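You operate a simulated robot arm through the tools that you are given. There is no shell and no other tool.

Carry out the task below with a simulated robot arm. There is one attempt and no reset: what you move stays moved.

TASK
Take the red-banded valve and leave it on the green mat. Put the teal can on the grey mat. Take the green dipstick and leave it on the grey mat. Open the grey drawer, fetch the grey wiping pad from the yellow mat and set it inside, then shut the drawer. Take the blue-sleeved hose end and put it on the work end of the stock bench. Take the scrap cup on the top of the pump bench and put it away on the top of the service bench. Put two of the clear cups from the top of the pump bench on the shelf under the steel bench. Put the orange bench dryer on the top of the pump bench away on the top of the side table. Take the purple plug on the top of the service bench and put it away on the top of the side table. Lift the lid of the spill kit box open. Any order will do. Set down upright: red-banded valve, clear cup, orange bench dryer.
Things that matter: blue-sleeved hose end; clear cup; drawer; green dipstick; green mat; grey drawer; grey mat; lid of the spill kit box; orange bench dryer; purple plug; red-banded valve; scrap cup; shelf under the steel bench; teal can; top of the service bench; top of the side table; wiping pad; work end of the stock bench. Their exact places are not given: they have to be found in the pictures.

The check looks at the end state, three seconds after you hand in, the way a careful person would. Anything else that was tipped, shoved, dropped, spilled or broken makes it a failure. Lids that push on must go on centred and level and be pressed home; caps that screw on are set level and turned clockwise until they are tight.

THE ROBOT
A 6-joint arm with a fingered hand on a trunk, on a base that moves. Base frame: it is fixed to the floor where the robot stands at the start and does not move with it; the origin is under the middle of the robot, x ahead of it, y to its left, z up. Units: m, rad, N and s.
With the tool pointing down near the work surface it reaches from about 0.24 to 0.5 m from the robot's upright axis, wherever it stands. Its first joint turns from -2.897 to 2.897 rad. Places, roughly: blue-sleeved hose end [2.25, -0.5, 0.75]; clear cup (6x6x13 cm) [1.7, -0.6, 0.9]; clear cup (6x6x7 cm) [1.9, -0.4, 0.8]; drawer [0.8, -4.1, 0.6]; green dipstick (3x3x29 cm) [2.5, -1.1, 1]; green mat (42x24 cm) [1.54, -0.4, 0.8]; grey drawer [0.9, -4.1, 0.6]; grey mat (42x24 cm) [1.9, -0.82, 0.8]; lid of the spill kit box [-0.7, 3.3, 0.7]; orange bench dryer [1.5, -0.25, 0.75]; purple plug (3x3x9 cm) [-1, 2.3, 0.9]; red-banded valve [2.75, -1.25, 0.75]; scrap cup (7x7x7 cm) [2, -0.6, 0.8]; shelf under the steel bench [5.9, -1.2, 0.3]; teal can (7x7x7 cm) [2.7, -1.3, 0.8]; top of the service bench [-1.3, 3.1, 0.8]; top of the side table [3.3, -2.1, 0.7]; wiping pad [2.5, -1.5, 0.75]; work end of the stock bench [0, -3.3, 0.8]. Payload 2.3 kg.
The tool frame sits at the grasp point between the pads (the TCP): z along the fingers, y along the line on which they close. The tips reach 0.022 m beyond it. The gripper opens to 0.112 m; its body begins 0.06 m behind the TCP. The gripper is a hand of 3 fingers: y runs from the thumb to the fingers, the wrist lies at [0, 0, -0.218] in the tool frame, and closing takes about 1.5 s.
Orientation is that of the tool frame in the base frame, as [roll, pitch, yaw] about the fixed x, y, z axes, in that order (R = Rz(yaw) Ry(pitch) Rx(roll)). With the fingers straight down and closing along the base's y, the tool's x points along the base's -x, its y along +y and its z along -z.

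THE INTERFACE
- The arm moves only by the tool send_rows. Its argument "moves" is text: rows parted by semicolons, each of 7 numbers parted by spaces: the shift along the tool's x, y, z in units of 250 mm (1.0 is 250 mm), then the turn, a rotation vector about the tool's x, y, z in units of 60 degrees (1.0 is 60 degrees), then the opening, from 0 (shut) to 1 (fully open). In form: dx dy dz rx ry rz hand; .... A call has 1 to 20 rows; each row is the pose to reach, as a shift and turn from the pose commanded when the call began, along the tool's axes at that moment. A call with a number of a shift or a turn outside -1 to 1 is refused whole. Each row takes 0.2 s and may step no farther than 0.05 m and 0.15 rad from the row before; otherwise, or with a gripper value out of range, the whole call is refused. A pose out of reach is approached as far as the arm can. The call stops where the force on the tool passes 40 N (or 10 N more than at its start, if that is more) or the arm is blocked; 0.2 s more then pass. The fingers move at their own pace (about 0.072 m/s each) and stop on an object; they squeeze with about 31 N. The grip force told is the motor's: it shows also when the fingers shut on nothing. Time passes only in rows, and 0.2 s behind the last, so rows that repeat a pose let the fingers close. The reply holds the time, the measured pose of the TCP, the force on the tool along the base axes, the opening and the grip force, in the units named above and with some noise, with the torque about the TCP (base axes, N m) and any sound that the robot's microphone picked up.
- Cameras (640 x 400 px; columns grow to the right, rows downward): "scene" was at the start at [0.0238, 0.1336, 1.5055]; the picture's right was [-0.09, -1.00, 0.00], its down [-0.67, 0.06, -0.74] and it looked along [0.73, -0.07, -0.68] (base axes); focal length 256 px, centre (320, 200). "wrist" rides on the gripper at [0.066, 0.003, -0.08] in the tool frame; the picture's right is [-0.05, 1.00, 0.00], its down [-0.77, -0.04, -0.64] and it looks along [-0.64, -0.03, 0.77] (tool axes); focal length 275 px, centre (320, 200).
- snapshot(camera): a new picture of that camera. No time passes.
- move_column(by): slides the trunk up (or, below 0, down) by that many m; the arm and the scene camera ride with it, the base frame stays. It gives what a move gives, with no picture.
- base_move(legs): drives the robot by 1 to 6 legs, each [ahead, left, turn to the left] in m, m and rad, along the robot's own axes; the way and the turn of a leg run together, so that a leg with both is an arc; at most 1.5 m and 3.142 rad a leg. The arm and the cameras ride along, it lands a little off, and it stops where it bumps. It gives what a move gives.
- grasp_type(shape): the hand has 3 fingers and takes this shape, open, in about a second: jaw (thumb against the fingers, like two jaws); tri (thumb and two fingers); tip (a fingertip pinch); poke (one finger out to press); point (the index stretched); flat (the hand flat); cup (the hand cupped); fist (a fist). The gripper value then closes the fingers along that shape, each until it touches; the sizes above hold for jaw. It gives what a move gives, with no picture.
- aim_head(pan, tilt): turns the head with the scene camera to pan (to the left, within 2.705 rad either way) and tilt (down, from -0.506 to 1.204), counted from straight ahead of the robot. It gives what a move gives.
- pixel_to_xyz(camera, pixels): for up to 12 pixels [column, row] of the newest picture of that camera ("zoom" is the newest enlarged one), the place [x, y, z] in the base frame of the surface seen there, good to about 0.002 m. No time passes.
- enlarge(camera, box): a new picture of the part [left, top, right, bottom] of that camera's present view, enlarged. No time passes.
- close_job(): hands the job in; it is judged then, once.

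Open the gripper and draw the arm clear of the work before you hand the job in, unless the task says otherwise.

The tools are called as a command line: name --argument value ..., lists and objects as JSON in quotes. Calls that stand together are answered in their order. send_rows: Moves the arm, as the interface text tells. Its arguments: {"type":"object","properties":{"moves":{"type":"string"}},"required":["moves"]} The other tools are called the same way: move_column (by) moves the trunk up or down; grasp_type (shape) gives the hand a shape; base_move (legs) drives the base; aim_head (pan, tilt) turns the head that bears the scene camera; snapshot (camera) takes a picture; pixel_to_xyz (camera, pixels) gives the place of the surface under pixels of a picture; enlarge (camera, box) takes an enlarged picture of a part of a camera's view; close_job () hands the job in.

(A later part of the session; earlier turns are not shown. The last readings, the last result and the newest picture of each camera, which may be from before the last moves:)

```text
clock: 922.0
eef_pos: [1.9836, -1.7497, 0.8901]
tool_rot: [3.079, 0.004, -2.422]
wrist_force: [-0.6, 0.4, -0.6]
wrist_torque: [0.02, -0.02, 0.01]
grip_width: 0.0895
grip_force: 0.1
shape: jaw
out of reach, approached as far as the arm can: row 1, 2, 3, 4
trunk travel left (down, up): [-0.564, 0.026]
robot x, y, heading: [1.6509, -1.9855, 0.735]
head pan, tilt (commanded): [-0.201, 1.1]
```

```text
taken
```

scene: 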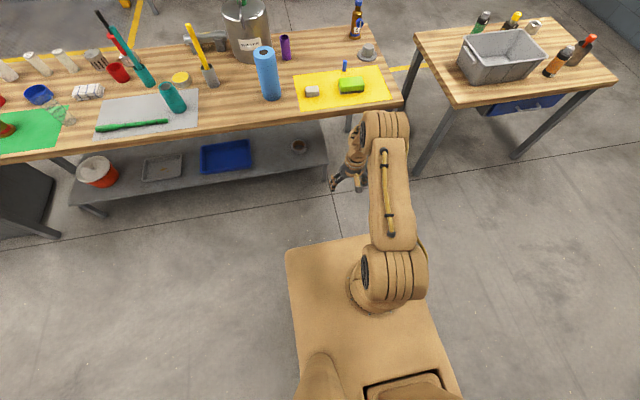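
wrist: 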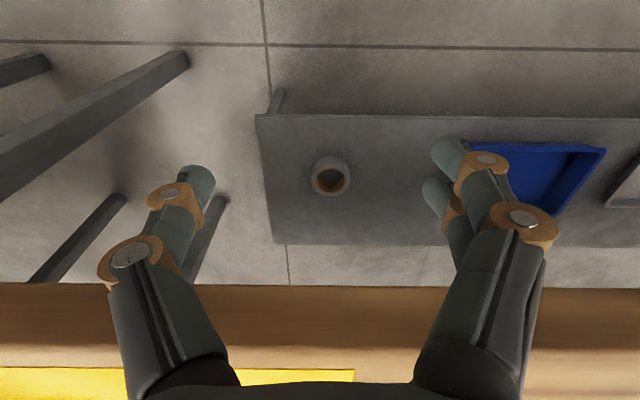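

The elbow is up again. I straighten the residual roll and bring the hand into the arm's plane.

send_rows --moves "0 0.08 -0.05 0.03 0 0 0.8; 0 0.168 -0.1 0.06 0 0 0.8; 0 0.168 -0.2 0.06 0 0 0.8; 0 0.168 -0.3 0.06 0 0 0.8; 0 0.168 -0.4 0.06 0 0 0.8; 0 0.168 -0.4 0.06 0 0 0.8"

send_rows --moves "0.1 0 0 0 0 0 0.8; 0.2 0 0 0 0 0 0.8; 0.2 0 0 0 0 0 0.8"

```text
clock: 923.4
eef_pos: [1.9684, -1.7179, 0.9994]
tool_rot: [3.118, -0.007, -2.422]
wrist_force: [-0.5, -0.6, 0.1]
wrist_torque: [0.01, 0.0, 0.0]
grip_width: 0.0896
grip_force: 0.1
shape: jaw
out of reach, approached as far as the arm can: row 1, 2, 3, 4, 5, 6
trunk travel left (down, up): [-0.564, 0.026]
robot x, y, heading: [1.649, -1.9834, 0.735]
head pan, tilt (commanded): [-0.201, 1.1]
```

```text
clock: 924.2
eef_pos: [1.9398, -1.7427, 1.0095]
tool_rot: [3.097, -0.006, -2.421]
wrist_force: [0.0, -1.2, -0.1]
wrist_torque: [0.0, 0.02, 0.02]
grip_width: 0.0894
grip_force: 0.1
shape: jaw
out of reach, approached as far as the arm can: row 1, 2, 3
trunk travel left (down, up): [-0.564, 0.026]
robot x, y, heading: [1.6476, -1.9854, 0.734]
head pan, tilt (commanded): [-0.201, 1.1]
```

The wrist is in its flipped branch again (roll error on the other side this time). I tilt up and then unwind it toward the left.

send_rows --moves "-0.08 0 0 0 -0.13 0 0.8; -0.16 0 0 0 -0.26 0 0.8; -0.24 0 0 0 -0.39 0 0.8; -0.32 0 0 0 -0.52 0 0.8; -0.32 0 0 0 -0.65 0 0.8; -0.32 0 0 0 -0.78 0 0.8; -0.32 0 0 0 -0.9 0 0.8; -0.32 0 0 0 -1 0 0.8; -0.32 0 0 0 -1 0 0.8"

snapshot --camera "scene"

```text
clock: 926.2
eef_pos: [1.9466, -1.5901, 1.0604]
tool_rot: [-3.131, 1.046, -2.42]
wrist_force: [-0.4, 0.4, -0.2]
wrist_torque: [0.0, -0.02, -0.02]
grip_width: 0.0894
grip_force: 0.1
shape: jaw
out of reach, approached as far as the arm can: row 1, 2, 4, 5, 6, 7, 8, 9
trunk travel left (down, up): [-0.564, 0.026]
robot x, y, heading: [1.6481, -1.9876, 0.737]
head pan, tilt (commanded): [-0.201, 1.1]
```

```text
taken
```

scene: 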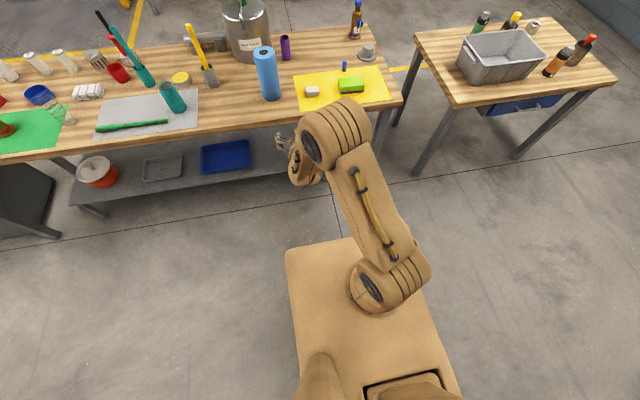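

The hand again points right of the arm's plane, so I use the same unwinding as before: swing right, pitch down, turn back.

send_rows --moves "0.003 -0.098 -0.006 0.108 0 0.064 0.8; 0.013 -0.195 -0.022 0.216 0 0.127 0.8; 0.029 -0.288 -0.049 0.323 0 0.19 0.8; 0.051 -0.376 -0.087 0.431 0 0.254 0.8; 0.079 -0.458 -0.134 0.539 0 0.318 0.8; 0.112 -0.532 -0.19 0.647 0 0.381 0.8; 0.149 -0.597 -0.253 0.754 0 0.445 0.8; 0.191 -0.651 -0.324 0.862 0 0.508 0.8; 0.191 -0.651 -0.324 0.862 0 0.508 0.8"

send_rows --moves "0.114 0 -0.008 0 0.125 0 0.8; 0.226 0 -0.03 0 0.25 0 0.8; 0.334 0 -0.066 0 0.375 0 0.8; 0.436 0 -0.117 0 0.5 0 0.8; 0.531 0 -0.18 0 0.625 0 0.8; 0.617 0 -0.255 0 0.75 0 0.8; 0.692 0 -0.341 0 0.875 0 0.8; 0.755 0 -0.436 0 1 0 0.8; 0.755 0 -0.436 0 1 0 0.8"

send_rows --moves "0 0 0 0 0 -0.13 0.8; 0 0 0 0 0 -0.26 0.8; 0 0 0 0 0 -0.39 0.8; 0 0 0 0 0 -0.52 0.8; 0 0 0 0 0 -0.65 0.8; 0 0 0 0 0 -0.78 0.8; 0 0 0 0 0 -0.9 0.8; 0 0 0 0 0 -1 0.8; 0 0 0 0 0 -1 0.8"

```text
clock: 928.2
eef_pos: [1.9823, -1.7733, 1.0602]
tool_rot: [3.122, 1.044, 2.795]
wrist_force: [0.2, 0.1, 0.5]
wrist_torque: [0.03, -0.01, -0.01]
grip_width: 0.0894
grip_force: 0.1
shape: jaw
trunk travel left (down, up): [-0.564, 0.026]
robot x, y, heading: [1.6495, -1.9874, 0.74]
head pan, tilt (commanded): [-0.201, 1.1]
```

```text
clock: 930.2
eef_pos: [1.8053, -1.7105, 0.9519]
tool_rot: [3.131, -0.002, 2.814]
wrist_force: [0.2, -0.5, 0.6]
wrist_torque: [-0.02, -0.01, 0.02]
grip_width: 0.0896
grip_force: 0.0
shape: jaw
trunk travel left (down, up): [-0.564, 0.026]
robot x, y, heading: [1.6442, -1.9884, 0.733]
head pan, tilt (commanded): [-0.201, 1.1]
```

```text
clock: 932.2
eef_pos: [1.8038, -1.7096, 0.9527]
tool_rot: [3.135, 0.008, -2.419]
wrist_force: [1.0, 0.8, 0.1]
wrist_torque: [0.01, 0.0, 0.0]
grip_width: 0.0893
grip_force: 0.0
shape: jaw
trunk travel left (down, up): [-0.564, 0.026]
robot x, y, heading: [1.6483, -1.9853, 0.732]
head pan, tilt (commanded): [-0.201, 1.1]
```

The arm is back in its normal configuration. I bring the hand straight ahead at safe height and drive up to the yellow mat.

send_rows --moves "-0.096 -0.08 -0.04 0 0 0 0.8; -0.19 -0.16 -0.08 0 0 0 0.8; -0.287 -0.24 -0.12 0 0 0 0.8; -0.382 -0.32 -0.16 0 0 0 0.8; -0.478 -0.402 -0.2 0 0 0 0.8; -0.478 -0.402 -0.2 0 0 0 0.8"

base_move --legs '[[0.54, -0.03, 0]]'

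snapshot --camera "wrist"

aim_head --pan 0.0 --tilt 0.9

snapshot --camera "scene"

```text
clock: 933.6
eef_pos: [1.9617, -1.7058, 1.0054]
tool_rot: [3.135, 0.006, -2.425]
wrist_force: [0.0, 0.7, -1.5]
wrist_torque: [0.0, 0.0, -0.01]
grip_width: 0.0894
grip_force: 0.0
shape: jaw
trunk travel left (down, up): [-0.564, 0.026]
robot x, y, heading: [1.6497, -1.9858, 0.735]
head pan, tilt (commanded): [-0.201, 1.1]
```

```text
clock: 936.7
eef_pos: [2.3845, -1.3728, 1.0051]
tool_rot: [3.136, 0.006, -2.432]
wrist_force: [0.0, -0.1, 0.4]
wrist_torque: [0.01, 0.01, 0.01]
grip_width: 0.0894
grip_force: 0.1
shape: jaw
trunk travel left (down, up): [-0.564, 0.026]
robot x, y, heading: [2.0706, -1.6501, 0.724]
head pan, tilt (commanded): [-0.201, 1.1]
```

```text
taken
```

wrist: 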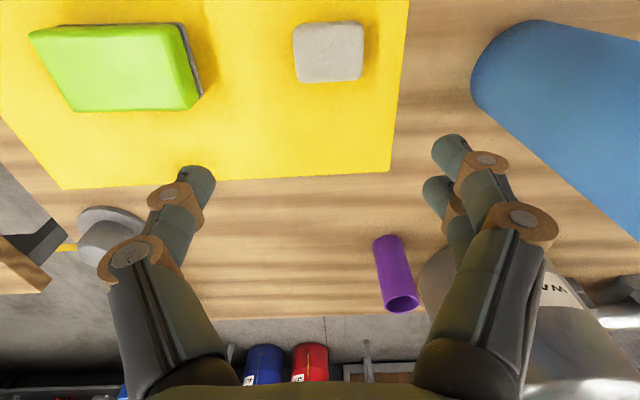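

```text
clock: 937.4
eef_pos: [2.3846, -1.3743, 1.0047]
tool_rot: [3.135, 0.008, -2.43]
wrist_force: [-0.8, -0.1, 1.1]
wrist_torque: [0.0, 0.01, 0.01]
grip_width: 0.0894
grip_force: 0.2
shape: jaw
trunk travel left (down, up): [-0.564, 0.026]
robot x, y, heading: [2.0684, -1.651, 0.725]
head pan, tilt (commanded): [0.0, 0.901]
```

```text
taken
```

scene: 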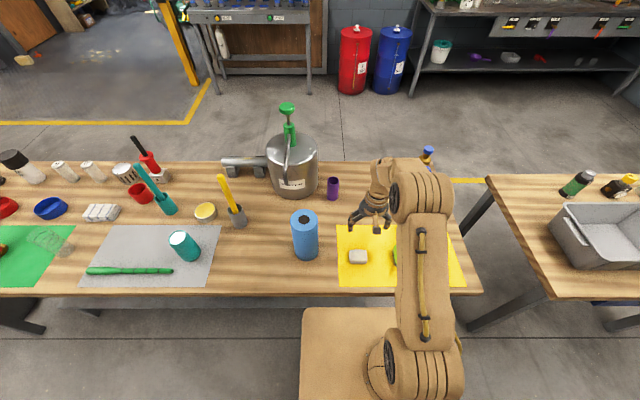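

The pad is right below, at wrist (328,52). I query its outline.

pixel_to_xyz --camera "wrist" --pixels '[[328, 48], [296, 30], [361, 28], [300, 72], [359, 72], [297, 50], [362, 50], [328, 24], [328, 74]]'

```text
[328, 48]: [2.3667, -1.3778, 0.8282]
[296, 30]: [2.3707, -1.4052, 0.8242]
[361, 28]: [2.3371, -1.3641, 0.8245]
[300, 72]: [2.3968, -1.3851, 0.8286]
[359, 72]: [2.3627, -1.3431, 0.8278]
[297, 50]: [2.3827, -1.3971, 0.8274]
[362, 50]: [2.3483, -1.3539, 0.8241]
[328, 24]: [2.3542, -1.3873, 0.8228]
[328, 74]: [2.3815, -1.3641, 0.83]
```

I centre over the pad and descend with the hand open.

send_rows --moves "0.03 0.02 0.15 0 0 0 0.85; 0.056 0.043 0.3 0 0 0 0.85; 0.056 0.043 0.45 0 0 0 0.85; 0.056 0.043 0.58 0 0 0 0.85; 0.056 0.043 0.66 0 0 0 0.85; 0.056 0.043 0.71 0 0 0 0.85; 0.056 0.043 0.71 0 0 0 0.85"

snapshot --camera "wrist"

```text
clock: 939.0
eef_pos: [2.3663, -1.371, 0.8271]
tool_rot: [3.135, 0.006, -2.432]
wrist_force: [0.0, 0.0, -0.2]
wrist_torque: [-0.02, 0.02, 0.01]
grip_width: 0.095
grip_force: 0.1
shape: jaw
trunk travel left (down, up): [-0.564, 0.026]
robot x, y, heading: [2.0678, -1.6504, 0.726]
head pan, tilt (commanded): [0.0, 0.901]
```

```text
taken
```

wrist: 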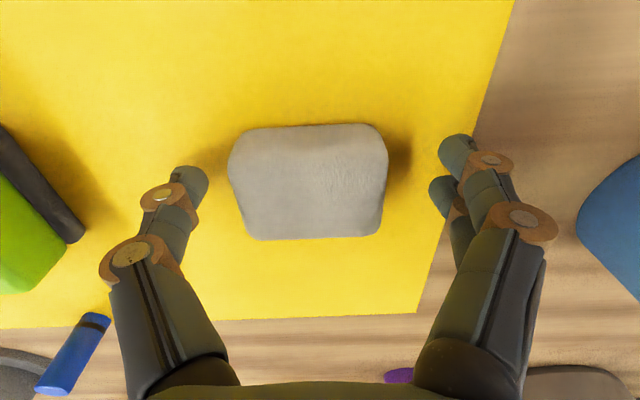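

send_rows --moves "0 0 0.008 0 0 0 0.7; 0 0 0.008 0 0 0 0.5; 0 0 0.008 0 0 0 0.3; 0 0 0.008 0 0 0 0; 0 0 0.008 0 0 0 0; 0 0 0.008 0 0 0 0; 0 0 0.008 0 0 0 0; 0 0 0.008 0 0 0 0"

snapshot --camera "wrist"

```text
clock: 940.8
eef_pos: [2.3669, -1.3705, 0.8266]
tool_rot: [3.135, 0.009, -2.431]
wrist_force: [0.2, -0.1, 0.1]
wrist_torque: [-0.05, 0.02, 0.01]
grip_width: 0.0534
grip_force: 31.0
shape: jaw
trunk travel left (down, up): [-0.564, 0.026]
robot x, y, heading: [2.0714, -1.65, 0.729]
head pan, tilt (commanded): [0.0, 0.901]
```

```text
taken
```

wrist: 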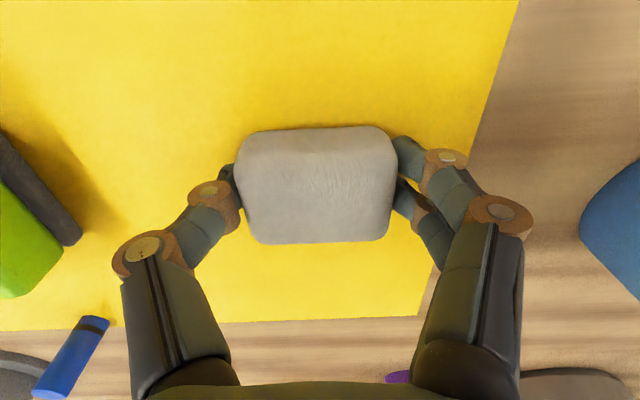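

The pad is held (0.053 m). I lift it with the arm, back off, turn round and drive to the open drawer.

send_rows --moves "0 0 -0.15 0 0 0 0; 0 0 -0.3 0 0 0 0; 0 0 -0.45 0 0 0 0; 0 0 -0.6 0 0 0 0; 0 0 -0.6 0 0 0 0"

base_move --legs '[[-0.5, 0, 0], [0, -1.03, 0], [0, 0, 3.14]]'

snapshot --camera "wrist"

aim_head --pan 0.0 --tilt 0.7

snapshot --camera "scene"

```text
clock: 942.0
eef_pos: [2.3654, -1.3738, 0.9771]
tool_rot: [3.135, 0.008, -2.432]
wrist_force: [-1.3, 0.1, -0.7]
wrist_torque: [0.0, 0.01, 0.05]
grip_width: 0.0532
grip_force: 30.9
shape: jaw
trunk travel left (down, up): [-0.564, 0.026]
robot x, y, heading: [2.0687, -1.6509, 0.724]
head pan, tilt (commanded): [0.0, 0.901]
```

```text
clock: 957.3
eef_pos: [2.0973, -3.035, 0.9765]
tool_rot: [3.134, 0.007, 0.698]
wrist_force: [-0.1, -0.5, -1.4]
wrist_torque: [-0.01, -0.01, 0.01]
grip_width: 0.0536
grip_force: 30.7
shape: jaw
trunk travel left (down, up): [-0.564, 0.026]
robot x, y, heading: [2.3935, -2.7611, -2.426]
head pan, tilt (commanded): [0.0, 0.901]
```

```text
taken
```

wrist: 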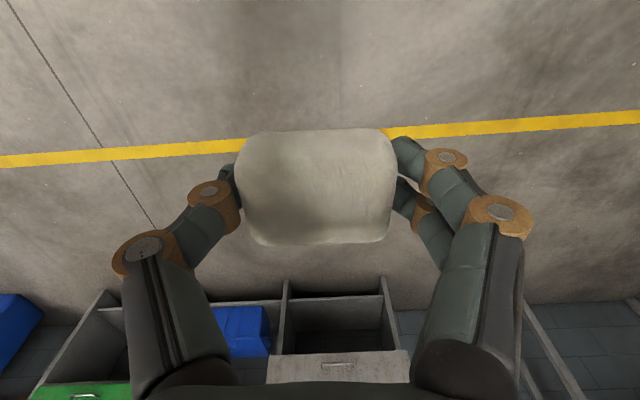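

```text
clock: 958.0
eef_pos: [2.0964, -3.0352, 0.9775]
tool_rot: [3.134, 0.009, 0.697]
wrist_force: [0.7, -0.1, -0.6]
wrist_torque: [0.02, 0.0, -0.01]
grip_width: 0.0532
grip_force: 30.6
shape: jaw
trunk travel left (down, up): [-0.564, 0.026]
robot x, y, heading: [2.398, -2.7609, -2.429]
head pan, tilt (commanded): [0.0, 0.7]
```

```text
taken
```

scene: 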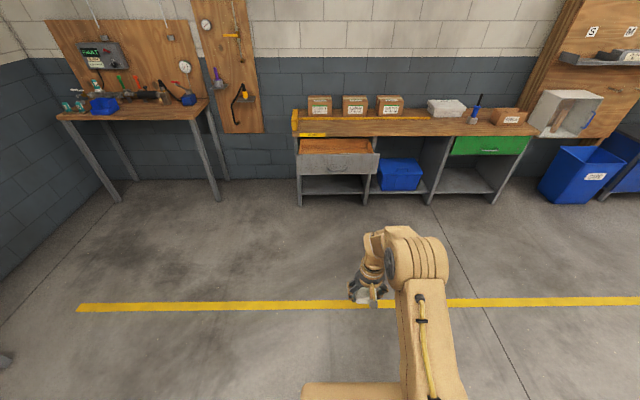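

I drive toward the drawer and look into it from above.

base_move --legs '[[1.1, 0, 0.02]]'

aim_head --pan 0.1 --tilt 0.95

snapshot --camera "scene"

snapshot --camera "wrist"

```text
clock: 963.6
eef_pos: [1.2741, -3.762, 0.9772]
tool_rot: [3.134, 0.007, 0.71]
wrist_force: [-0.5, -0.1, -0.3]
wrist_torque: [0.01, -0.03, -0.02]
grip_width: 0.0532
grip_force: 31.1
shape: jaw
trunk travel left (down, up): [-0.564, 0.026]
robot x, y, heading: [1.5719, -3.4861, -2.415]
head pan, tilt (commanded): [0.0, 0.7]
```

```text
clock: 964.4
eef_pos: [1.2748, -3.7616, 0.9777]
tool_rot: [3.134, 0.008, 0.71]
wrist_force: [-0.2, -0.4, -0.6]
wrist_torque: [0.02, -0.01, 0.03]
grip_width: 0.0535
grip_force: 31.1
shape: jaw
trunk travel left (down, up): [-0.564, 0.026]
robot x, y, heading: [1.5737, -3.4816, -2.42]
head pan, tilt (commanded): [0.099, 0.949]
```

```text
taken
```

scene: 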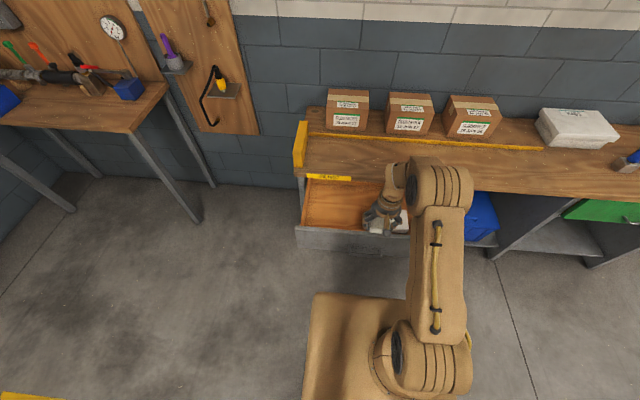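

```text
taken
```

wrist: 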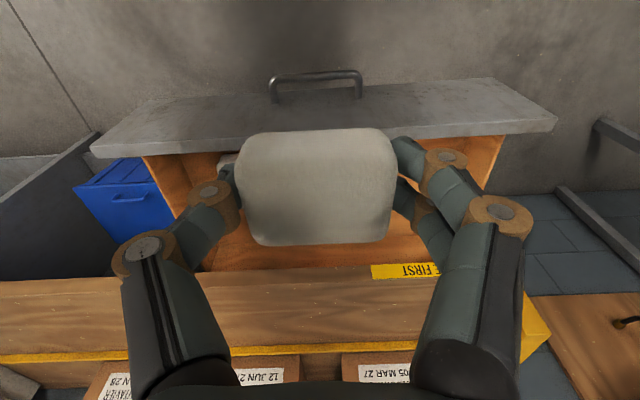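

I query the drawer's interior and its front rim.

pixel_to_xyz --camera "scene" --pixels '[[330, 200], [350, 205], [315, 215], [345, 222], [330, 235], [350, 190], [403, 222], [310, 190], [380, 235], [330, 185]]'

```text
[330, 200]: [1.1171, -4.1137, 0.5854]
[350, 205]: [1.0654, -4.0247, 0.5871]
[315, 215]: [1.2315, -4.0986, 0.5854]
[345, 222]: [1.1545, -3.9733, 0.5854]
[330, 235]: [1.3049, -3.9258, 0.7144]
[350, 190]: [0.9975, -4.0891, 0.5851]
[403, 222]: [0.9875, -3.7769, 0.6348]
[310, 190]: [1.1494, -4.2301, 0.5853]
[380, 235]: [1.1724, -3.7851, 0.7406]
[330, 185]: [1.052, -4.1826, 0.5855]
```

The drawer floor is z≈0.585, free at its left. I move over it: base ahead 0.17 and left 0.093, arm forward 0.06.

base_move --legs '[[0.17, 0.093, 0]]'

send_rows --moves "-0.08 0 0 0 0 0 0; -0.16 0 0 0 0 0 0; -0.236 0 0 0 0 0 0; -0.236 0 0 0 0 0 0"

snapshot --camera "wrist"

snapshot --camera "scene"

```text
clock: 966.0
eef_pos: [1.211, -3.9455, 0.977]
tool_rot: [3.135, 0.007, 0.716]
wrist_force: [1.5, -0.3, -0.9]
wrist_torque: [0.0, 0.04, -0.01]
grip_width: 0.0532
grip_force: 30.5
shape: jaw
trunk travel left (down, up): [-0.564, 0.026]
robot x, y, heading: [1.509, -3.6678, -2.406]
head pan, tilt (commanded): [0.099, 0.949]
```

```text
clock: 967.0
eef_pos: [1.1672, -3.9836, 0.9776]
tool_rot: [3.134, 0.006, 0.715]
wrist_force: [0.5, 0.5, -0.5]
wrist_torque: [0.0, -0.02, -0.02]
grip_width: 0.0532
grip_force: 31.0
shape: jaw
trunk travel left (down, up): [-0.564, 0.026]
robot x, y, heading: [1.5067, -3.6644, -2.41]
head pan, tilt (commanded): [0.099, 0.949]
```

```text
taken
```

wrist: 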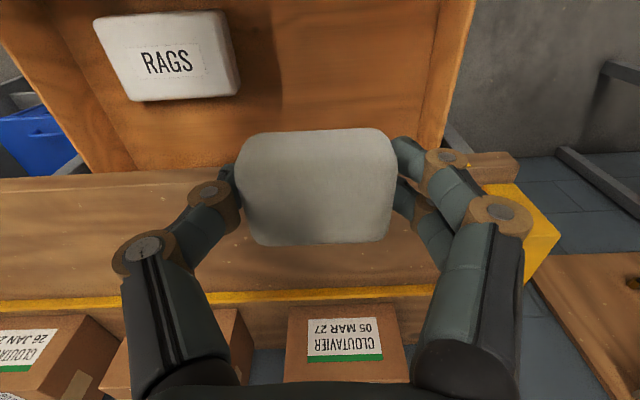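

```text
taken
```

scene: 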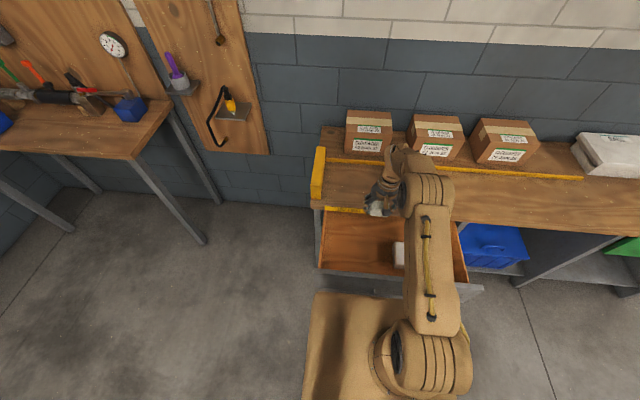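

The pad is over the free part of the drawer (a RAGS packet lies on the right). I lower with the trunk.

move_column --by -0.34

snapshot --camera "wrist"

snapshot --camera "scene"

```text
clock: 970.3
eef_pos: [1.1663, -3.983, 0.6386]
tool_rot: [3.134, 0.008, 0.715]
wrist_force: [-0.2, -1.2, -0.2]
wrist_torque: [0.01, 0.04, 0.05]
grip_width: 0.0533
grip_force: 31.1
shape: jaw
trunk travel left (down, up): [-0.224, 0.366]
robot x, y, heading: [1.5075, -3.6656, -2.41]
head pan, tilt (commanded): [0.099, 0.949]
```

```text
taken
```

wrist: 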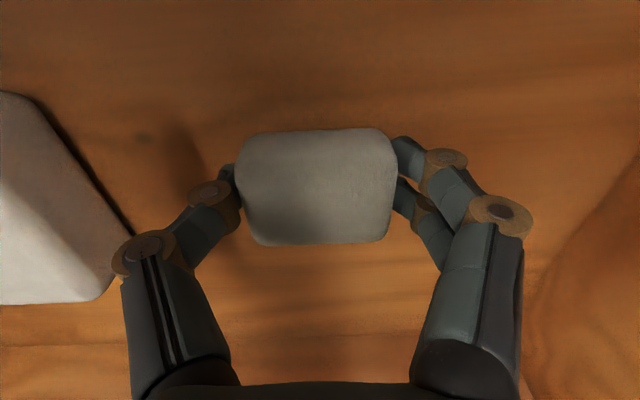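

```text
taken
```

scene: 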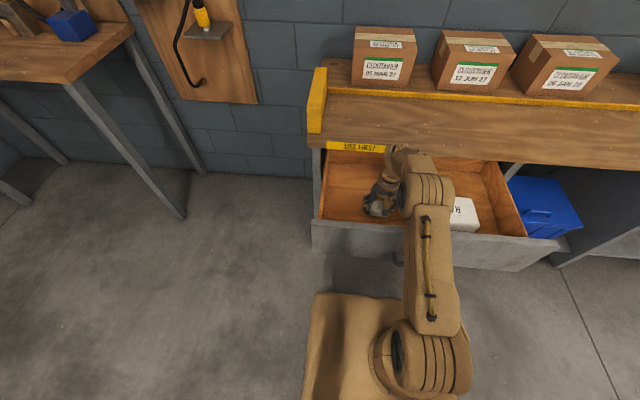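

About 2.7 cm to go. I lower with the arm until contact and release.

send_rows --moves "0 0 0.03 0 0 0 0; 0 0 0.06 0 0 0 0; 0 0 0.084 0 0 0 0; 0 0 0.096 0 0 0 0; 0 0 0.096 0 0 0 0"

send_rows --moves "0 0 0.006 0 0 0 0; 0 0 0.012 0 0 0 0; 0 0 0.012 0 0 0 0"

```text
clock: 971.5
eef_pos: [1.1664, -3.9827, 0.6129]
tool_rot: [3.136, 0.008, 0.716]
wrist_force: [0.8, -0.6, -0.8]
wrist_torque: [-0.02, 0.02, 0.01]
grip_width: 0.0533
grip_force: 30.4
shape: jaw
trunk travel left (down, up): [-0.224, 0.366]
robot x, y, heading: [1.5078, -3.6679, -2.413]
head pan, tilt (commanded): [0.099, 0.949]
```

```text
clock: 972.3
eef_pos: [1.1672, -3.9837, 0.61]
tool_rot: [3.134, 0.008, 0.714]
wrist_force: [-2.3, -0.7, 10.3]
wrist_torque: [0.02, 0.08, 0.01]
grip_width: 0.0533
grip_force: 30.4
shape: jaw
trunk travel left (down, up): [-0.224, 0.366]
robot x, y, heading: [1.5074, -3.6636, -2.408]
head pan, tilt (commanded): [0.099, 0.949]
```

Contact (10 N). I open the hand and raise straight up with the trunk.

send_rows --moves "0 0 -0.006 0 0 0 0.6; 0 0 -0.006 0 0 0 0.75; 0 0 -0.006 0 0 0 0.85; 0 0 -0.006 0 0 0 0.85; 0 0 -0.006 0 0 0 0.85; 0 0 -0.006 0 0 0 0.85"

move_column --by 0.36

snapshot --camera "wrist"

```text
clock: 973.7
eef_pos: [1.1677, -3.9838, 0.6115]
tool_rot: [3.136, 0.007, 0.715]
wrist_force: [-0.1, -0.2, -0.3]
wrist_torque: [0.0, 0.01, -0.02]
grip_width: 0.0951
grip_force: 0.1
shape: jaw
trunk travel left (down, up): [-0.224, 0.366]
robot x, y, heading: [1.5083, -3.6675, -2.408]
head pan, tilt (commanded): [0.099, 0.949]
```

```text
clock: 977.2
eef_pos: [1.1682, -3.984, 0.9725]
tool_rot: [3.134, 0.005, 0.714]
wrist_force: [-1.0, 0.0, -0.8]
wrist_torque: [-0.02, -0.01, -0.02]
grip_width: 0.0947
grip_force: 0.0
shape: jaw
trunk travel left (down, up): [-0.584, 0.006]
robot x, y, heading: [1.5069, -3.668, -2.411]
head pan, tilt (commanded): [0.099, 0.949]
```

```text
taken
```

wrist: 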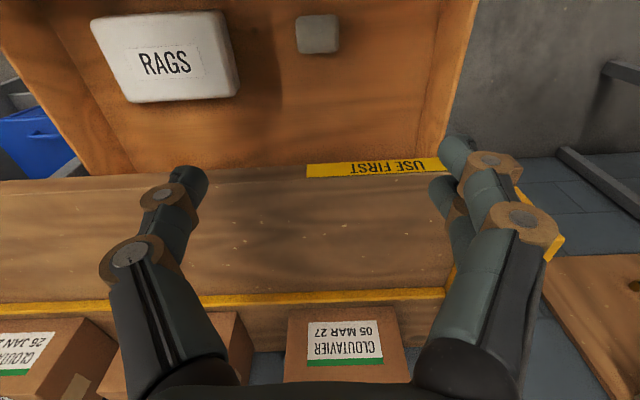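

The pad lies in the drawer. Now to shut it: I back off, lower, close the hand and tilt it so the fingertips can push the drawer front above its handle.

base_move --legs '[[-0.4, 0, 0]]'

move_column --by -0.25

send_rows --moves "0 0 0 0 0 -0.034 0.4; 0 0 0 0 0 -0.034 0; 0 0 0 0 0 -0.034 0; 0 0 0 0 0 -0.034 0; 0 0 0 0 0 -0.034 0; 0 0 0 0 0 -0.034 0"

send_rows --moves "0 0 0 0 -0.13 0 0; 0 0 0 0 -0.26 0 0; 0 0 0 0 -0.39 0 0; 0 0 0 0 -0.52 0 0; 0 0 0 0 -0.65 0 0; 0 0 0 0 -0.78 0 0; 0 0 0 0 -0.9 0 0; 0 0 0 0 -1 0 0; 0 0 0 0 -1 0 0"

aim_head --pan 0.0 --tilt 0.8

snapshot --camera "scene"

```text
clock: 979.7
eef_pos: [1.47, -3.7101, 0.9724]
tool_rot: [3.135, 0.008, 0.713]
wrist_force: [0.5, 0.6, 0.1]
wrist_torque: [0.02, -0.02, 0.0]
grip_width: 0.0948
grip_force: 0.2
shape: jaw
trunk travel left (down, up): [-0.584, 0.006]
robot x, y, heading: [1.8117, -3.3951, -2.41]
head pan, tilt (commanded): [0.099, 0.949]
```

```text
clock: 982.3
eef_pos: [1.4694, -3.7107, 0.7214]
tool_rot: [3.135, 0.007, 0.712]
wrist_force: [0.2, -1.2, -0.3]
wrist_torque: [0.0, 0.02, -0.01]
grip_width: 0.0952
grip_force: 0.0
shape: jaw
trunk travel left (down, up): [-0.334, 0.256]
robot x, y, heading: [1.8153, -3.3959, -2.415]
head pan, tilt (commanded): [0.099, 0.949]
```

```text
clock: 983.7
eef_pos: [1.4705, -3.7104, 0.7223]
tool_rot: [3.134, 0.006, 0.746]
wrist_force: [-0.4, 0.3, 0.5]
wrist_torque: [0.02, 0.03, 0.03]
grip_width: 0.0
grip_force: 31.4
shape: jaw
trunk travel left (down, up): [-0.334, 0.256]
robot x, y, heading: [1.8138, -3.3954, -2.416]
head pan, tilt (commanded): [0.099, 0.949]
```

```text
clock: 985.7
eef_pos: [1.4704, -3.7101, 0.7214]
tool_rot: [3.126, 1.054, 0.735]
wrist_force: [0.4, 0.2, 0.7]
wrist_torque: [0.0, 0.03, -0.04]
grip_width: 0.0
grip_force: 30.8
shape: jaw
trunk travel left (down, up): [-0.334, 0.256]
robot x, y, heading: [1.8146, -3.3986, -2.414]
head pan, tilt (commanded): [0.099, 0.949]
```

```text
clock: 986.4
eef_pos: [1.4704, -3.7106, 0.7216]
tool_rot: [3.128, 1.054, 0.735]
wrist_force: [-0.7, 0.2, 0.8]
wrist_torque: [0.02, 0.0, 0.04]
grip_width: 0.0001
grip_force: 30.5
shape: jaw
trunk travel left (down, up): [-0.334, 0.256]
robot x, y, heading: [1.8109, -3.3917, -2.413]
head pan, tilt (commanded): [0.0, 0.799]
```

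```text
taken
```

scene: 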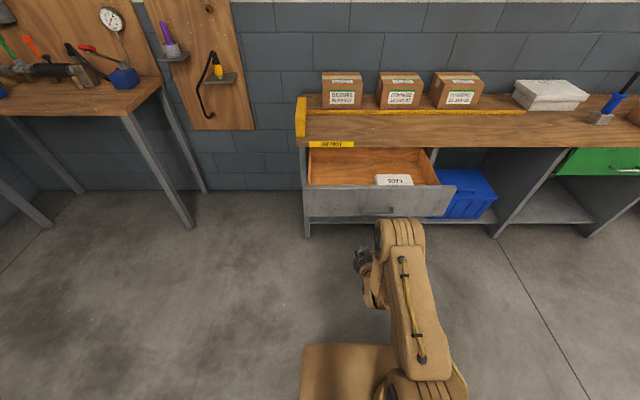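

The hand is tilted with closed fingertips. I line up above the handle, lower slightly, and push the drawer in by driving forward.

base_move --legs '[[0, -0.07, 0]]'

move_column --by -0.03

base_move --legs '[[0.25, 0, 0]]'

enlarge --camera "scene" --box '[260, 120, 480, 270]'

```text
clock: 987.4
eef_pos: [1.4238, -3.658, 0.7219]
tool_rot: [3.126, 1.053, 0.733]
wrist_force: [0.1, -0.3, -0.5]
wrist_torque: [0.0, -0.03, 0.01]
grip_width: 0.0
grip_force: 30.8
shape: jaw
trunk travel left (down, up): [-0.334, 0.256]
robot x, y, heading: [1.764, -3.3398, -2.413]
head pan, tilt (commanded): [0.0, 0.799]
```

```text
clock: 988.2
eef_pos: [1.4242, -3.659, 0.6915]
tool_rot: [3.128, 1.055, 0.735]
wrist_force: [0.4, -0.2, -1.0]
wrist_torque: [0.01, 0.02, -0.01]
grip_width: 0.0
grip_force: 31.1
shape: jaw
trunk travel left (down, up): [-0.304, 0.286]
robot x, y, heading: [1.7664, -3.3404, -2.417]
head pan, tilt (commanded): [0.0, 0.799]
```

```text
clock: 990.0
eef_pos: [1.2392, -3.8198, 0.6925]
tool_rot: [3.128, 1.054, 0.731]
wrist_force: [0.4, 0.0, -0.5]
wrist_torque: [0.01, 0.0, 0.0]
grip_width: 0.0001
grip_force: 31.2
shape: jaw
trunk travel left (down, up): [-0.304, 0.286]
robot x, y, heading: [1.5821, -3.5046, -2.42]
head pan, tilt (commanded): [0.0, 0.799]
```

```text
2.67 times, centred on (370, 195) of scene
```

zoom: 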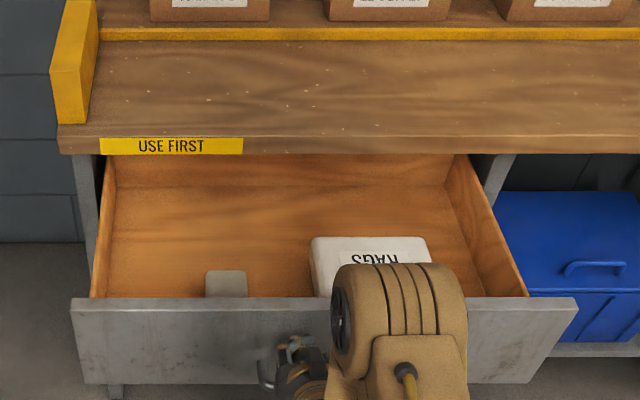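

The fingertips are just at the panel, above the handle. I push on in steps.

base_move --legs '[[0.15, 0, 0]]'

base_move --legs '[[0.1, 0, 0]]'

enlarge --camera "scene" --box '[260, 120, 480, 270]'

```text
clock: 991.4
eef_pos: [1.124, -3.9225, 0.6916]
tool_rot: [3.127, 1.054, 0.732]
wrist_force: [-0.2, -0.4, 0.8]
wrist_torque: [-0.02, -0.01, -0.01]
grip_width: 0.0001
grip_force: 31.0
shape: jaw
trunk travel left (down, up): [-0.304, 0.286]
robot x, y, heading: [1.4658, -3.603, -2.417]
head pan, tilt (commanded): [0.0, 0.799]
```

```text
clock: 992.5
eef_pos: [1.0494, -3.9876, 0.6922]
tool_rot: [3.128, 1.055, 0.733]
wrist_force: [0.2, -0.3, -0.5]
wrist_torque: [-0.02, 0.01, 0.01]
grip_width: 0.0
grip_force: 30.7
shape: jaw
trunk travel left (down, up): [-0.304, 0.286]
robot x, y, heading: [1.3916, -3.6719, -2.418]
head pan, tilt (commanded): [0.0, 0.799]
```

```text
2.67 times, centred on (370, 195) of scene
```

zoom: 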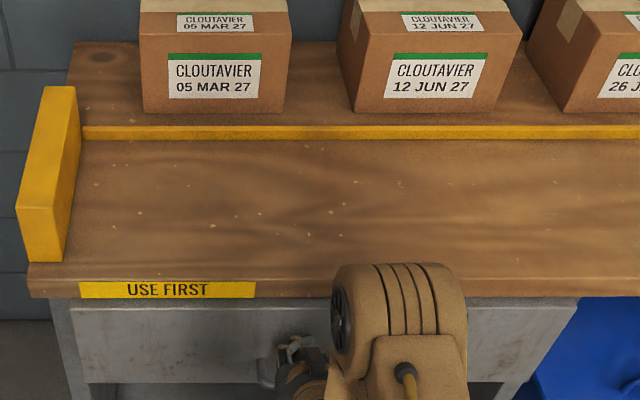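

Almost shut. I finish with the arm in small forward steps, stopping on force.

send_rows --moves "-0.014 0 0.024 0 0 0 0; -0.028 0 0.049 0 0 0 0; -0.041 0 0.073 0 0 0 0; -0.055 0 0.098 0 0 0 0; -0.069 0 0.122 0 0 0 0; -0.079 0 0.139 0 0 0 0; -0.079 0 0.139 0 0 0 0"

enlarge --camera "scene" --box '[260, 160, 480, 310]'

```text
clock: 993.9
eef_pos: [1.0278, -4.0094, 0.691]
tool_rot: [3.124, 1.046, 0.729]
wrist_force: [17.1, 10.1, 4.0]
wrist_torque: [-0.03, 0.22, -0.31]
grip_width: 0.0
grip_force: 31.0
shape: jaw
trunk travel left (down, up): [-0.304, 0.286]
robot x, y, heading: [1.3949, -3.6695, -2.418]
head pan, tilt (commanded): [0.0, 0.799]
stopped in row 6: the force on the tool passed its limit at 43 N (the readings are from after the stop); the commanded pose is now the measured one
```

```text
2.67 times, centred on (370, 235) of scene
```

zoom: 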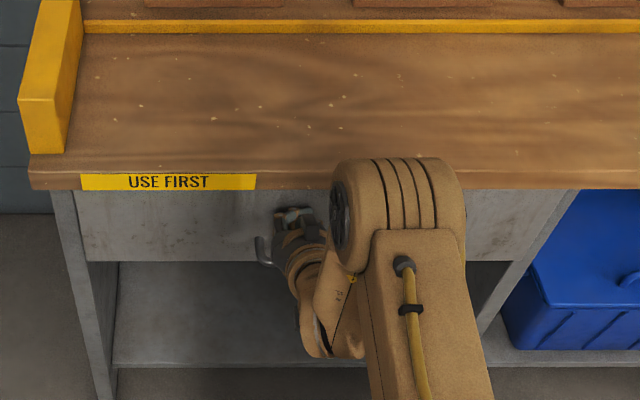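

The force peaked at 43 N with the tips at n≈-1.937: the drawer is shut. I back away and verify.

base_move --legs '[[-0.5, 0, 0]]'

snapshot --camera "scene"

enlarge --camera "scene" --box '[270, 120, 470, 260]'

pixel_to_xyz --camera "scene" --pixels '[[330, 180], [350, 170], [400, 175]]'

```text
clock: 996.8
eef_pos: [1.4024, -3.6792, 0.6899]
tool_rot: [3.125, 1.043, 0.73]
wrist_force: [0.4, 0.9, -0.5]
wrist_torque: [0.02, 0.0, 0.02]
grip_width: 0.0001
grip_force: 31.5
shape: jaw
trunk travel left (down, up): [-0.304, 0.286]
robot x, y, heading: [1.7712, -3.3408, -2.414]
head pan, tilt (commanded): [0.0, 0.799]
```

```text
taken
```

scene: 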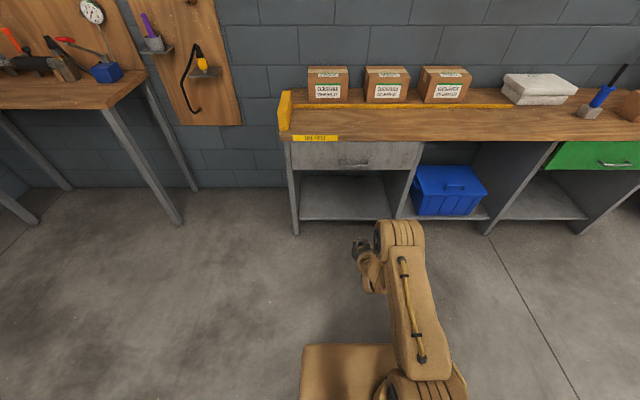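

```text
2.86 times, centred on (370, 190) of scene
```

zoom: 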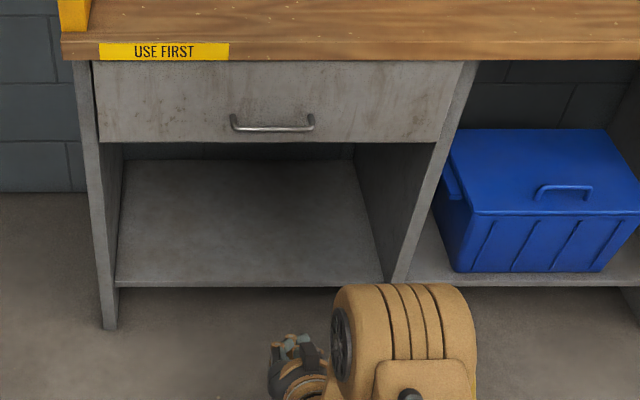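

```text
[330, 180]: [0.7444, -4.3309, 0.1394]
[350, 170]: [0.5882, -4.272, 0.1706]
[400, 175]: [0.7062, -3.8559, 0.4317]
```

The grey drawer is shut with the pad inside. Now the scrap cup: I open the hand, raise, and drive back to the near side of the pump bench.

move_column --by 0.26

send_rows --moves "0 0 0 0 0.06 0 0.4; 0 0 0 0 0.12 0 0.85; 0 0 0 0 0.18 0 0.85; 0 0 0 0 0.25 0 0.85; 0 0 0 0 0.25 0 0.85; 0 0 0 0 0.25 0 0.85; 0 0 0 0 0.25 0 0.85; 0 0 0 0 0.25 0 0.85"

base_move --legs '[[0, 0, 3.14], [0.8, 0, 0], [0, 1.0, 0], [0, 0.95, 0]]'

aim_head --pan 0.0 --tilt 0.8

snapshot --camera "scene"

```text
clock: 999.5
eef_pos: [1.4008, -3.6795, 0.9495]
tool_rot: [3.125, 1.043, 0.73]
wrist_force: [-1.0, 0.2, 0.5]
wrist_torque: [0.02, -0.04, 0.0]
grip_width: 0.0
grip_force: 31.5
shape: jaw
trunk travel left (down, up): [-0.564, 0.026]
robot x, y, heading: [1.7685, -3.3395, -2.412]
head pan, tilt (commanded): [0.0, 0.799]
```

```text
clock: 1001.3
eef_pos: [1.401, -3.6787, 0.9487]
tool_rot: [3.13, 0.782, 0.736]
wrist_force: [-0.1, -0.1, -0.2]
wrist_torque: [-0.02, 0.01, 0.02]
grip_width: 0.0951
grip_force: 0.1
shape: jaw
trunk travel left (down, up): [-0.564, 0.026]
robot x, y, heading: [1.7672, -3.3369, -2.416]
head pan, tilt (commanded): [0.0, 0.799]
```

```text
clock: 1022.3
eef_pos: [1.462, -0.999, 0.9484]
tool_rot: [3.129, 0.781, -2.419]
wrist_force: [-0.1, -0.7, 0.3]
wrist_torque: [-0.02, -0.01, -0.02]
grip_width: 0.0953
grip_force: 0.1
shape: jaw
trunk travel left (down, up): [-0.564, 0.026]
robot x, y, heading: [1.0911, -1.3334, 0.714]
head pan, tilt (commanded): [0.0, 0.799]
```

```text
clock: 1022.9
eef_pos: [1.462, -0.9995, 0.9489]
tool_rot: [3.129, 0.782, -2.418]
wrist_force: [0.3, 0.0, 0.7]
wrist_torque: [-0.01, 0.02, -0.03]
grip_width: 0.0948
grip_force: 0.1
shape: jaw
trunk travel left (down, up): [-0.564, 0.026]
robot x, y, heading: [1.089, -1.3352, 0.712]
head pan, tilt (commanded): [0.0, 0.799]
```

```text
taken
```

scene: 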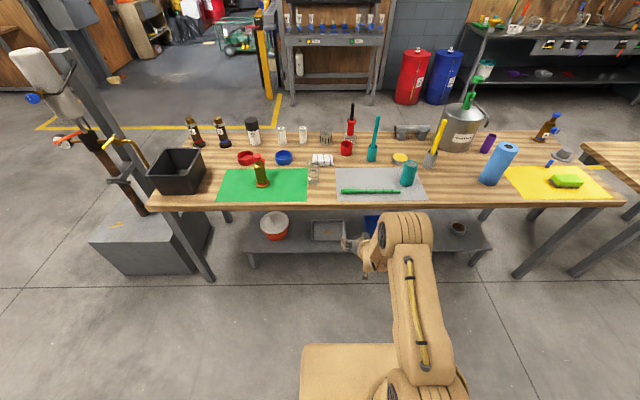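

The red scrap cup is at (346,148). I zoom for its position.

enlarge --camera "scene" --box '[290, 90, 410, 200]'

pixel_to_xyz --camera "scene" --pixels '[[346, 148], [340, 148], [352, 148], [346, 143], [346, 154], [371, 152], [376, 125], [351, 135], [321, 160], [351, 122]]'

```text
3.64 times, centred on (350, 145) of scene
```

zoom: 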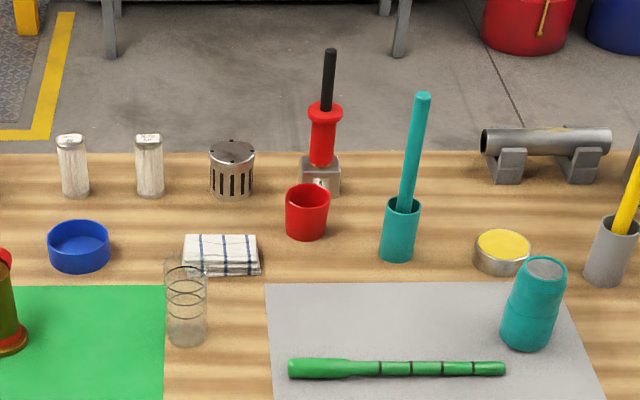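

```text
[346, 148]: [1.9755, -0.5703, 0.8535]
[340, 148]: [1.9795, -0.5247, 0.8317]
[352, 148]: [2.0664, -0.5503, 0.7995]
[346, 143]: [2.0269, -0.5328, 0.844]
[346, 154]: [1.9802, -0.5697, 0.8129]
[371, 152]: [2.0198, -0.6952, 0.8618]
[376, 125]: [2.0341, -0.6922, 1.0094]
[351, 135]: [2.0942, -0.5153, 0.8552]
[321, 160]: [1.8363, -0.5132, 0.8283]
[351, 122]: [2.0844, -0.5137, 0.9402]
```

The scrap cup's centre is about (2.003,-0.550). I drive in toward it with the hand tilted 45°.

base_move --legs '[[0.59, -0.03, 0.02]]'

move_column --by -0.05

snapshot --camera "wrist"

pixel_to_xyz --camera "wrist" --pixels '[[320, 40], [300, 40], [340, 40], [320, 70]]'

```text
clock: 1026.2
eef_pos: [1.9118, -0.6291, 0.9484]
tool_rot: [3.129, 0.782, -2.398]
wrist_force: [0.6, 0.2, -0.8]
wrist_torque: [0.01, -0.03, -0.02]
grip_width: 0.0948
grip_force: 0.2
shape: jaw
trunk travel left (down, up): [-0.564, 0.026]
robot x, y, heading: [1.5432, -0.9683, 0.737]
head pan, tilt (commanded): [0.0, 0.799]
```

```text
clock: 1027.2
eef_pos: [1.9121, -0.6282, 0.8987]
tool_rot: [3.129, 0.782, -2.397]
wrist_force: [0.1, 0.1, -0.3]
wrist_torque: [0.0, 0.0, 0.01]
grip_width: 0.0952
grip_force: 0.0
shape: jaw
trunk travel left (down, up): [-0.514, 0.076]
robot x, y, heading: [1.5465, -0.9702, 0.729]
head pan, tilt (commanded): [0.0, 0.799]
```

```text
taken
```

wrist: 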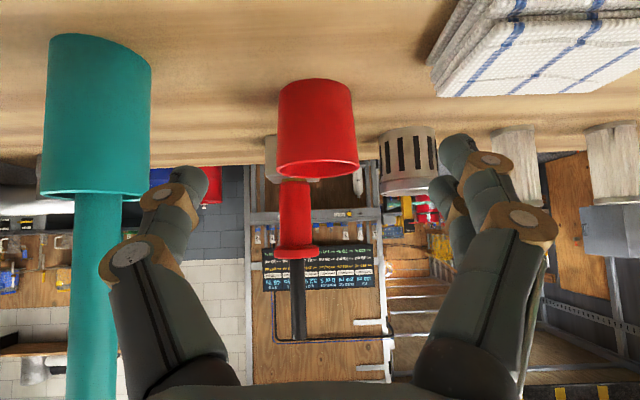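

```text
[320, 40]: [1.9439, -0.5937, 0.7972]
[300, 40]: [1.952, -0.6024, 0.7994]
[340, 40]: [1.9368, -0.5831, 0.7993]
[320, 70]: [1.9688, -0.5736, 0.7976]
```

pixel_to_xyz --camera "wrist" --pixels '[[318, 110], [283, 110], [352, 110], [318, 150], [318, 90], [318, 168]]'

```text
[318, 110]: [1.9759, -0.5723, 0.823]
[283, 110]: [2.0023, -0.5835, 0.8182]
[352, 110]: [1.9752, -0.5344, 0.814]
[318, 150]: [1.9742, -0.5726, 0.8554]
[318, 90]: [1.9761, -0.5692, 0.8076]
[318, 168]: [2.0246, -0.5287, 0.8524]
```

I advance around the cup.

send_rows --moves "-0.034 -0.001 0.094 0 0 0 0.85; -0.068 -0.003 0.188 0 0 0 0.85; -0.101 -0.004 0.283 0 0 0 0.85; -0.135 -0.006 0.377 0 0 0 0.85; -0.169 -0.007 0.471 0 0 0 0.85; -0.169 -0.007 0.471 0 0 0 0.85"

snapshot --camera "wrist"

```text
clock: 1028.6
eef_pos: [1.9952, -0.5502, 0.8443]
tool_rot: [3.13, 0.779, -2.399]
wrist_force: [-0.4, 0.0, 0.0]
wrist_torque: [-0.01, 0.02, -0.01]
grip_width: 0.095
grip_force: 0.0
shape: jaw
trunk travel left (down, up): [-0.514, 0.076]
robot x, y, heading: [1.5446, -0.9699, 0.729]
head pan, tilt (commanded): [0.0, 0.799]
```

```text
taken
```

wrist: 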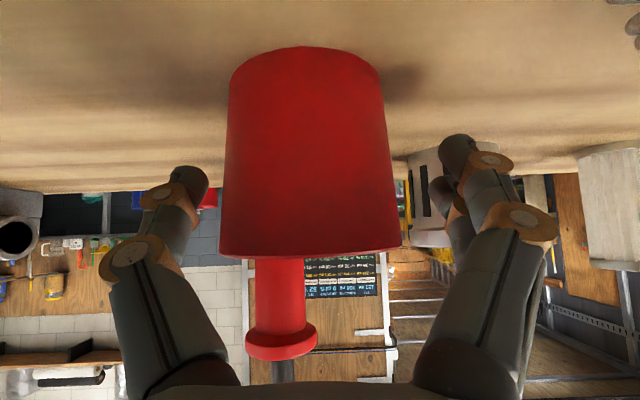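

The cup is between the fingers. I close and lift with the trunk.

send_rows --moves "0 0 0 0 0 0 0.7; 0 0 0 0 0 0 0.55; 0 0 0 0 0 0 0.4; 0 0 0 0 0 0 0.2; 0 0 0 0 0 0 0; 0 0 0 0 0 0 0; 0 0 0 0 0 0 0; 0 0 0 0 0 0 0"

move_column --by 0.075

snapshot --camera "wrist"

```text
clock: 1030.4
eef_pos: [1.9955, -0.5507, 0.8448]
tool_rot: [3.131, 0.782, -2.398]
wrist_force: [0.3, -0.8, -0.5]
wrist_torque: [-0.02, 0.02, -0.04]
grip_width: 0.0539
grip_force: 31.1
shape: jaw
trunk travel left (down, up): [-0.514, 0.076]
robot x, y, heading: [1.5445, -0.9704, 0.732]
head pan, tilt (commanded): [0.0, 0.799]
```

```text
clock: 1031.5
eef_pos: [1.9963, -0.5502, 0.9195]
tool_rot: [3.131, 0.781, -2.398]
wrist_force: [0.8, 0.2, -1.8]
wrist_torque: [0.0, -0.04, 0.01]
grip_width: 0.0539
grip_force: 31.6
shape: jaw
trunk travel left (down, up): [-0.589, 0.001]
robot x, y, heading: [1.5451, -0.9752, 0.733]
head pan, tilt (commanded): [0.0, 0.799]
```

```text
taken
```

wrist: 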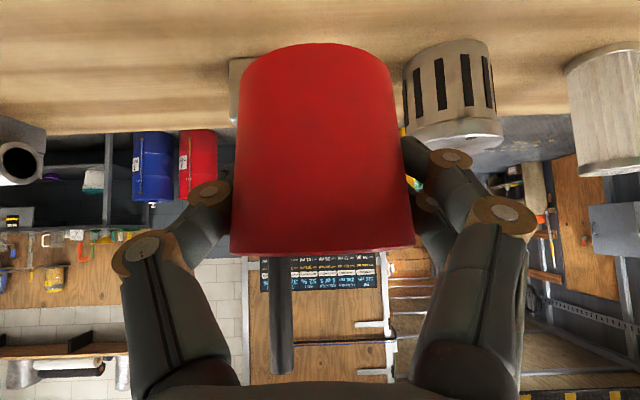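

Held at 0.054 m. I raise 5 cm more and back out.

send_rows --moves "-0.047 0 -0.047 0 0 0 0; -0.094 0 -0.094 0 0 0 0; -0.141 0 -0.142 0 0 0 0; -0.141 0 -0.142 0 0 0 0"

base_move --legs '[[-0.6, 0, 0]]'

aim_head --pan 1.4 --tilt 0.45

snapshot --camera "scene"

```text
clock: 1032.5
eef_pos: [1.9969, -0.5507, 0.9703]
tool_rot: [3.132, 0.781, -2.399]
wrist_force: [-0.6, 0.4, -1.5]
wrist_torque: [0.01, 0.01, 0.01]
grip_width: 0.054
grip_force: 30.8
shape: jaw
trunk travel left (down, up): [-0.589, 0.001]
robot x, y, heading: [1.5502, -0.9699, 0.731]
head pan, tilt (commanded): [0.0, 0.799]
```

```text
clock: 1035.9
eef_pos: [1.5479, -0.9557, 0.9699]
tool_rot: [3.131, 0.78, -2.402]
wrist_force: [0.3, 0.5, -2.5]
wrist_torque: [0.01, 0.01, -0.02]
grip_width: 0.0539
grip_force: 31.3
shape: jaw
trunk travel left (down, up): [-0.589, 0.001]
robot x, y, heading: [1.0974, -1.3702, 0.727]
head pan, tilt (commanded): [0.0, 0.799]
```

```text
clock: 1037.4
eef_pos: [1.5483, -0.9547, 0.9693]
tool_rot: [3.13, 0.781, -2.401]
wrist_force: [-0.3, -0.3, -2.2]
wrist_torque: [-0.01, -0.01, 0.03]
grip_width: 0.0539
grip_force: 31.0
shape: jaw
trunk travel left (down, up): [-0.589, 0.001]
robot x, y, heading: [1.0984, -1.3735, 0.728]
head pan, tilt (commanded): [1.4, 0.45]
```

```text
taken
```

scene: 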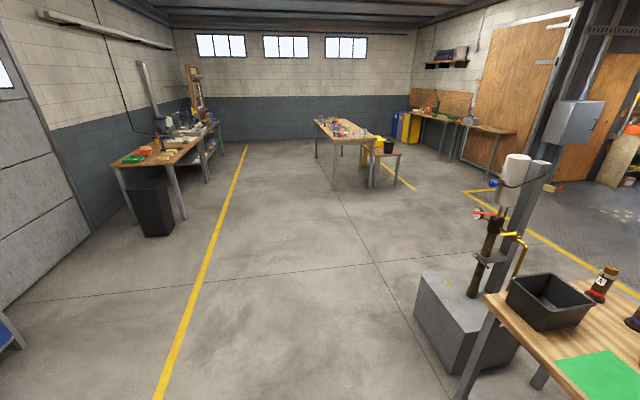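

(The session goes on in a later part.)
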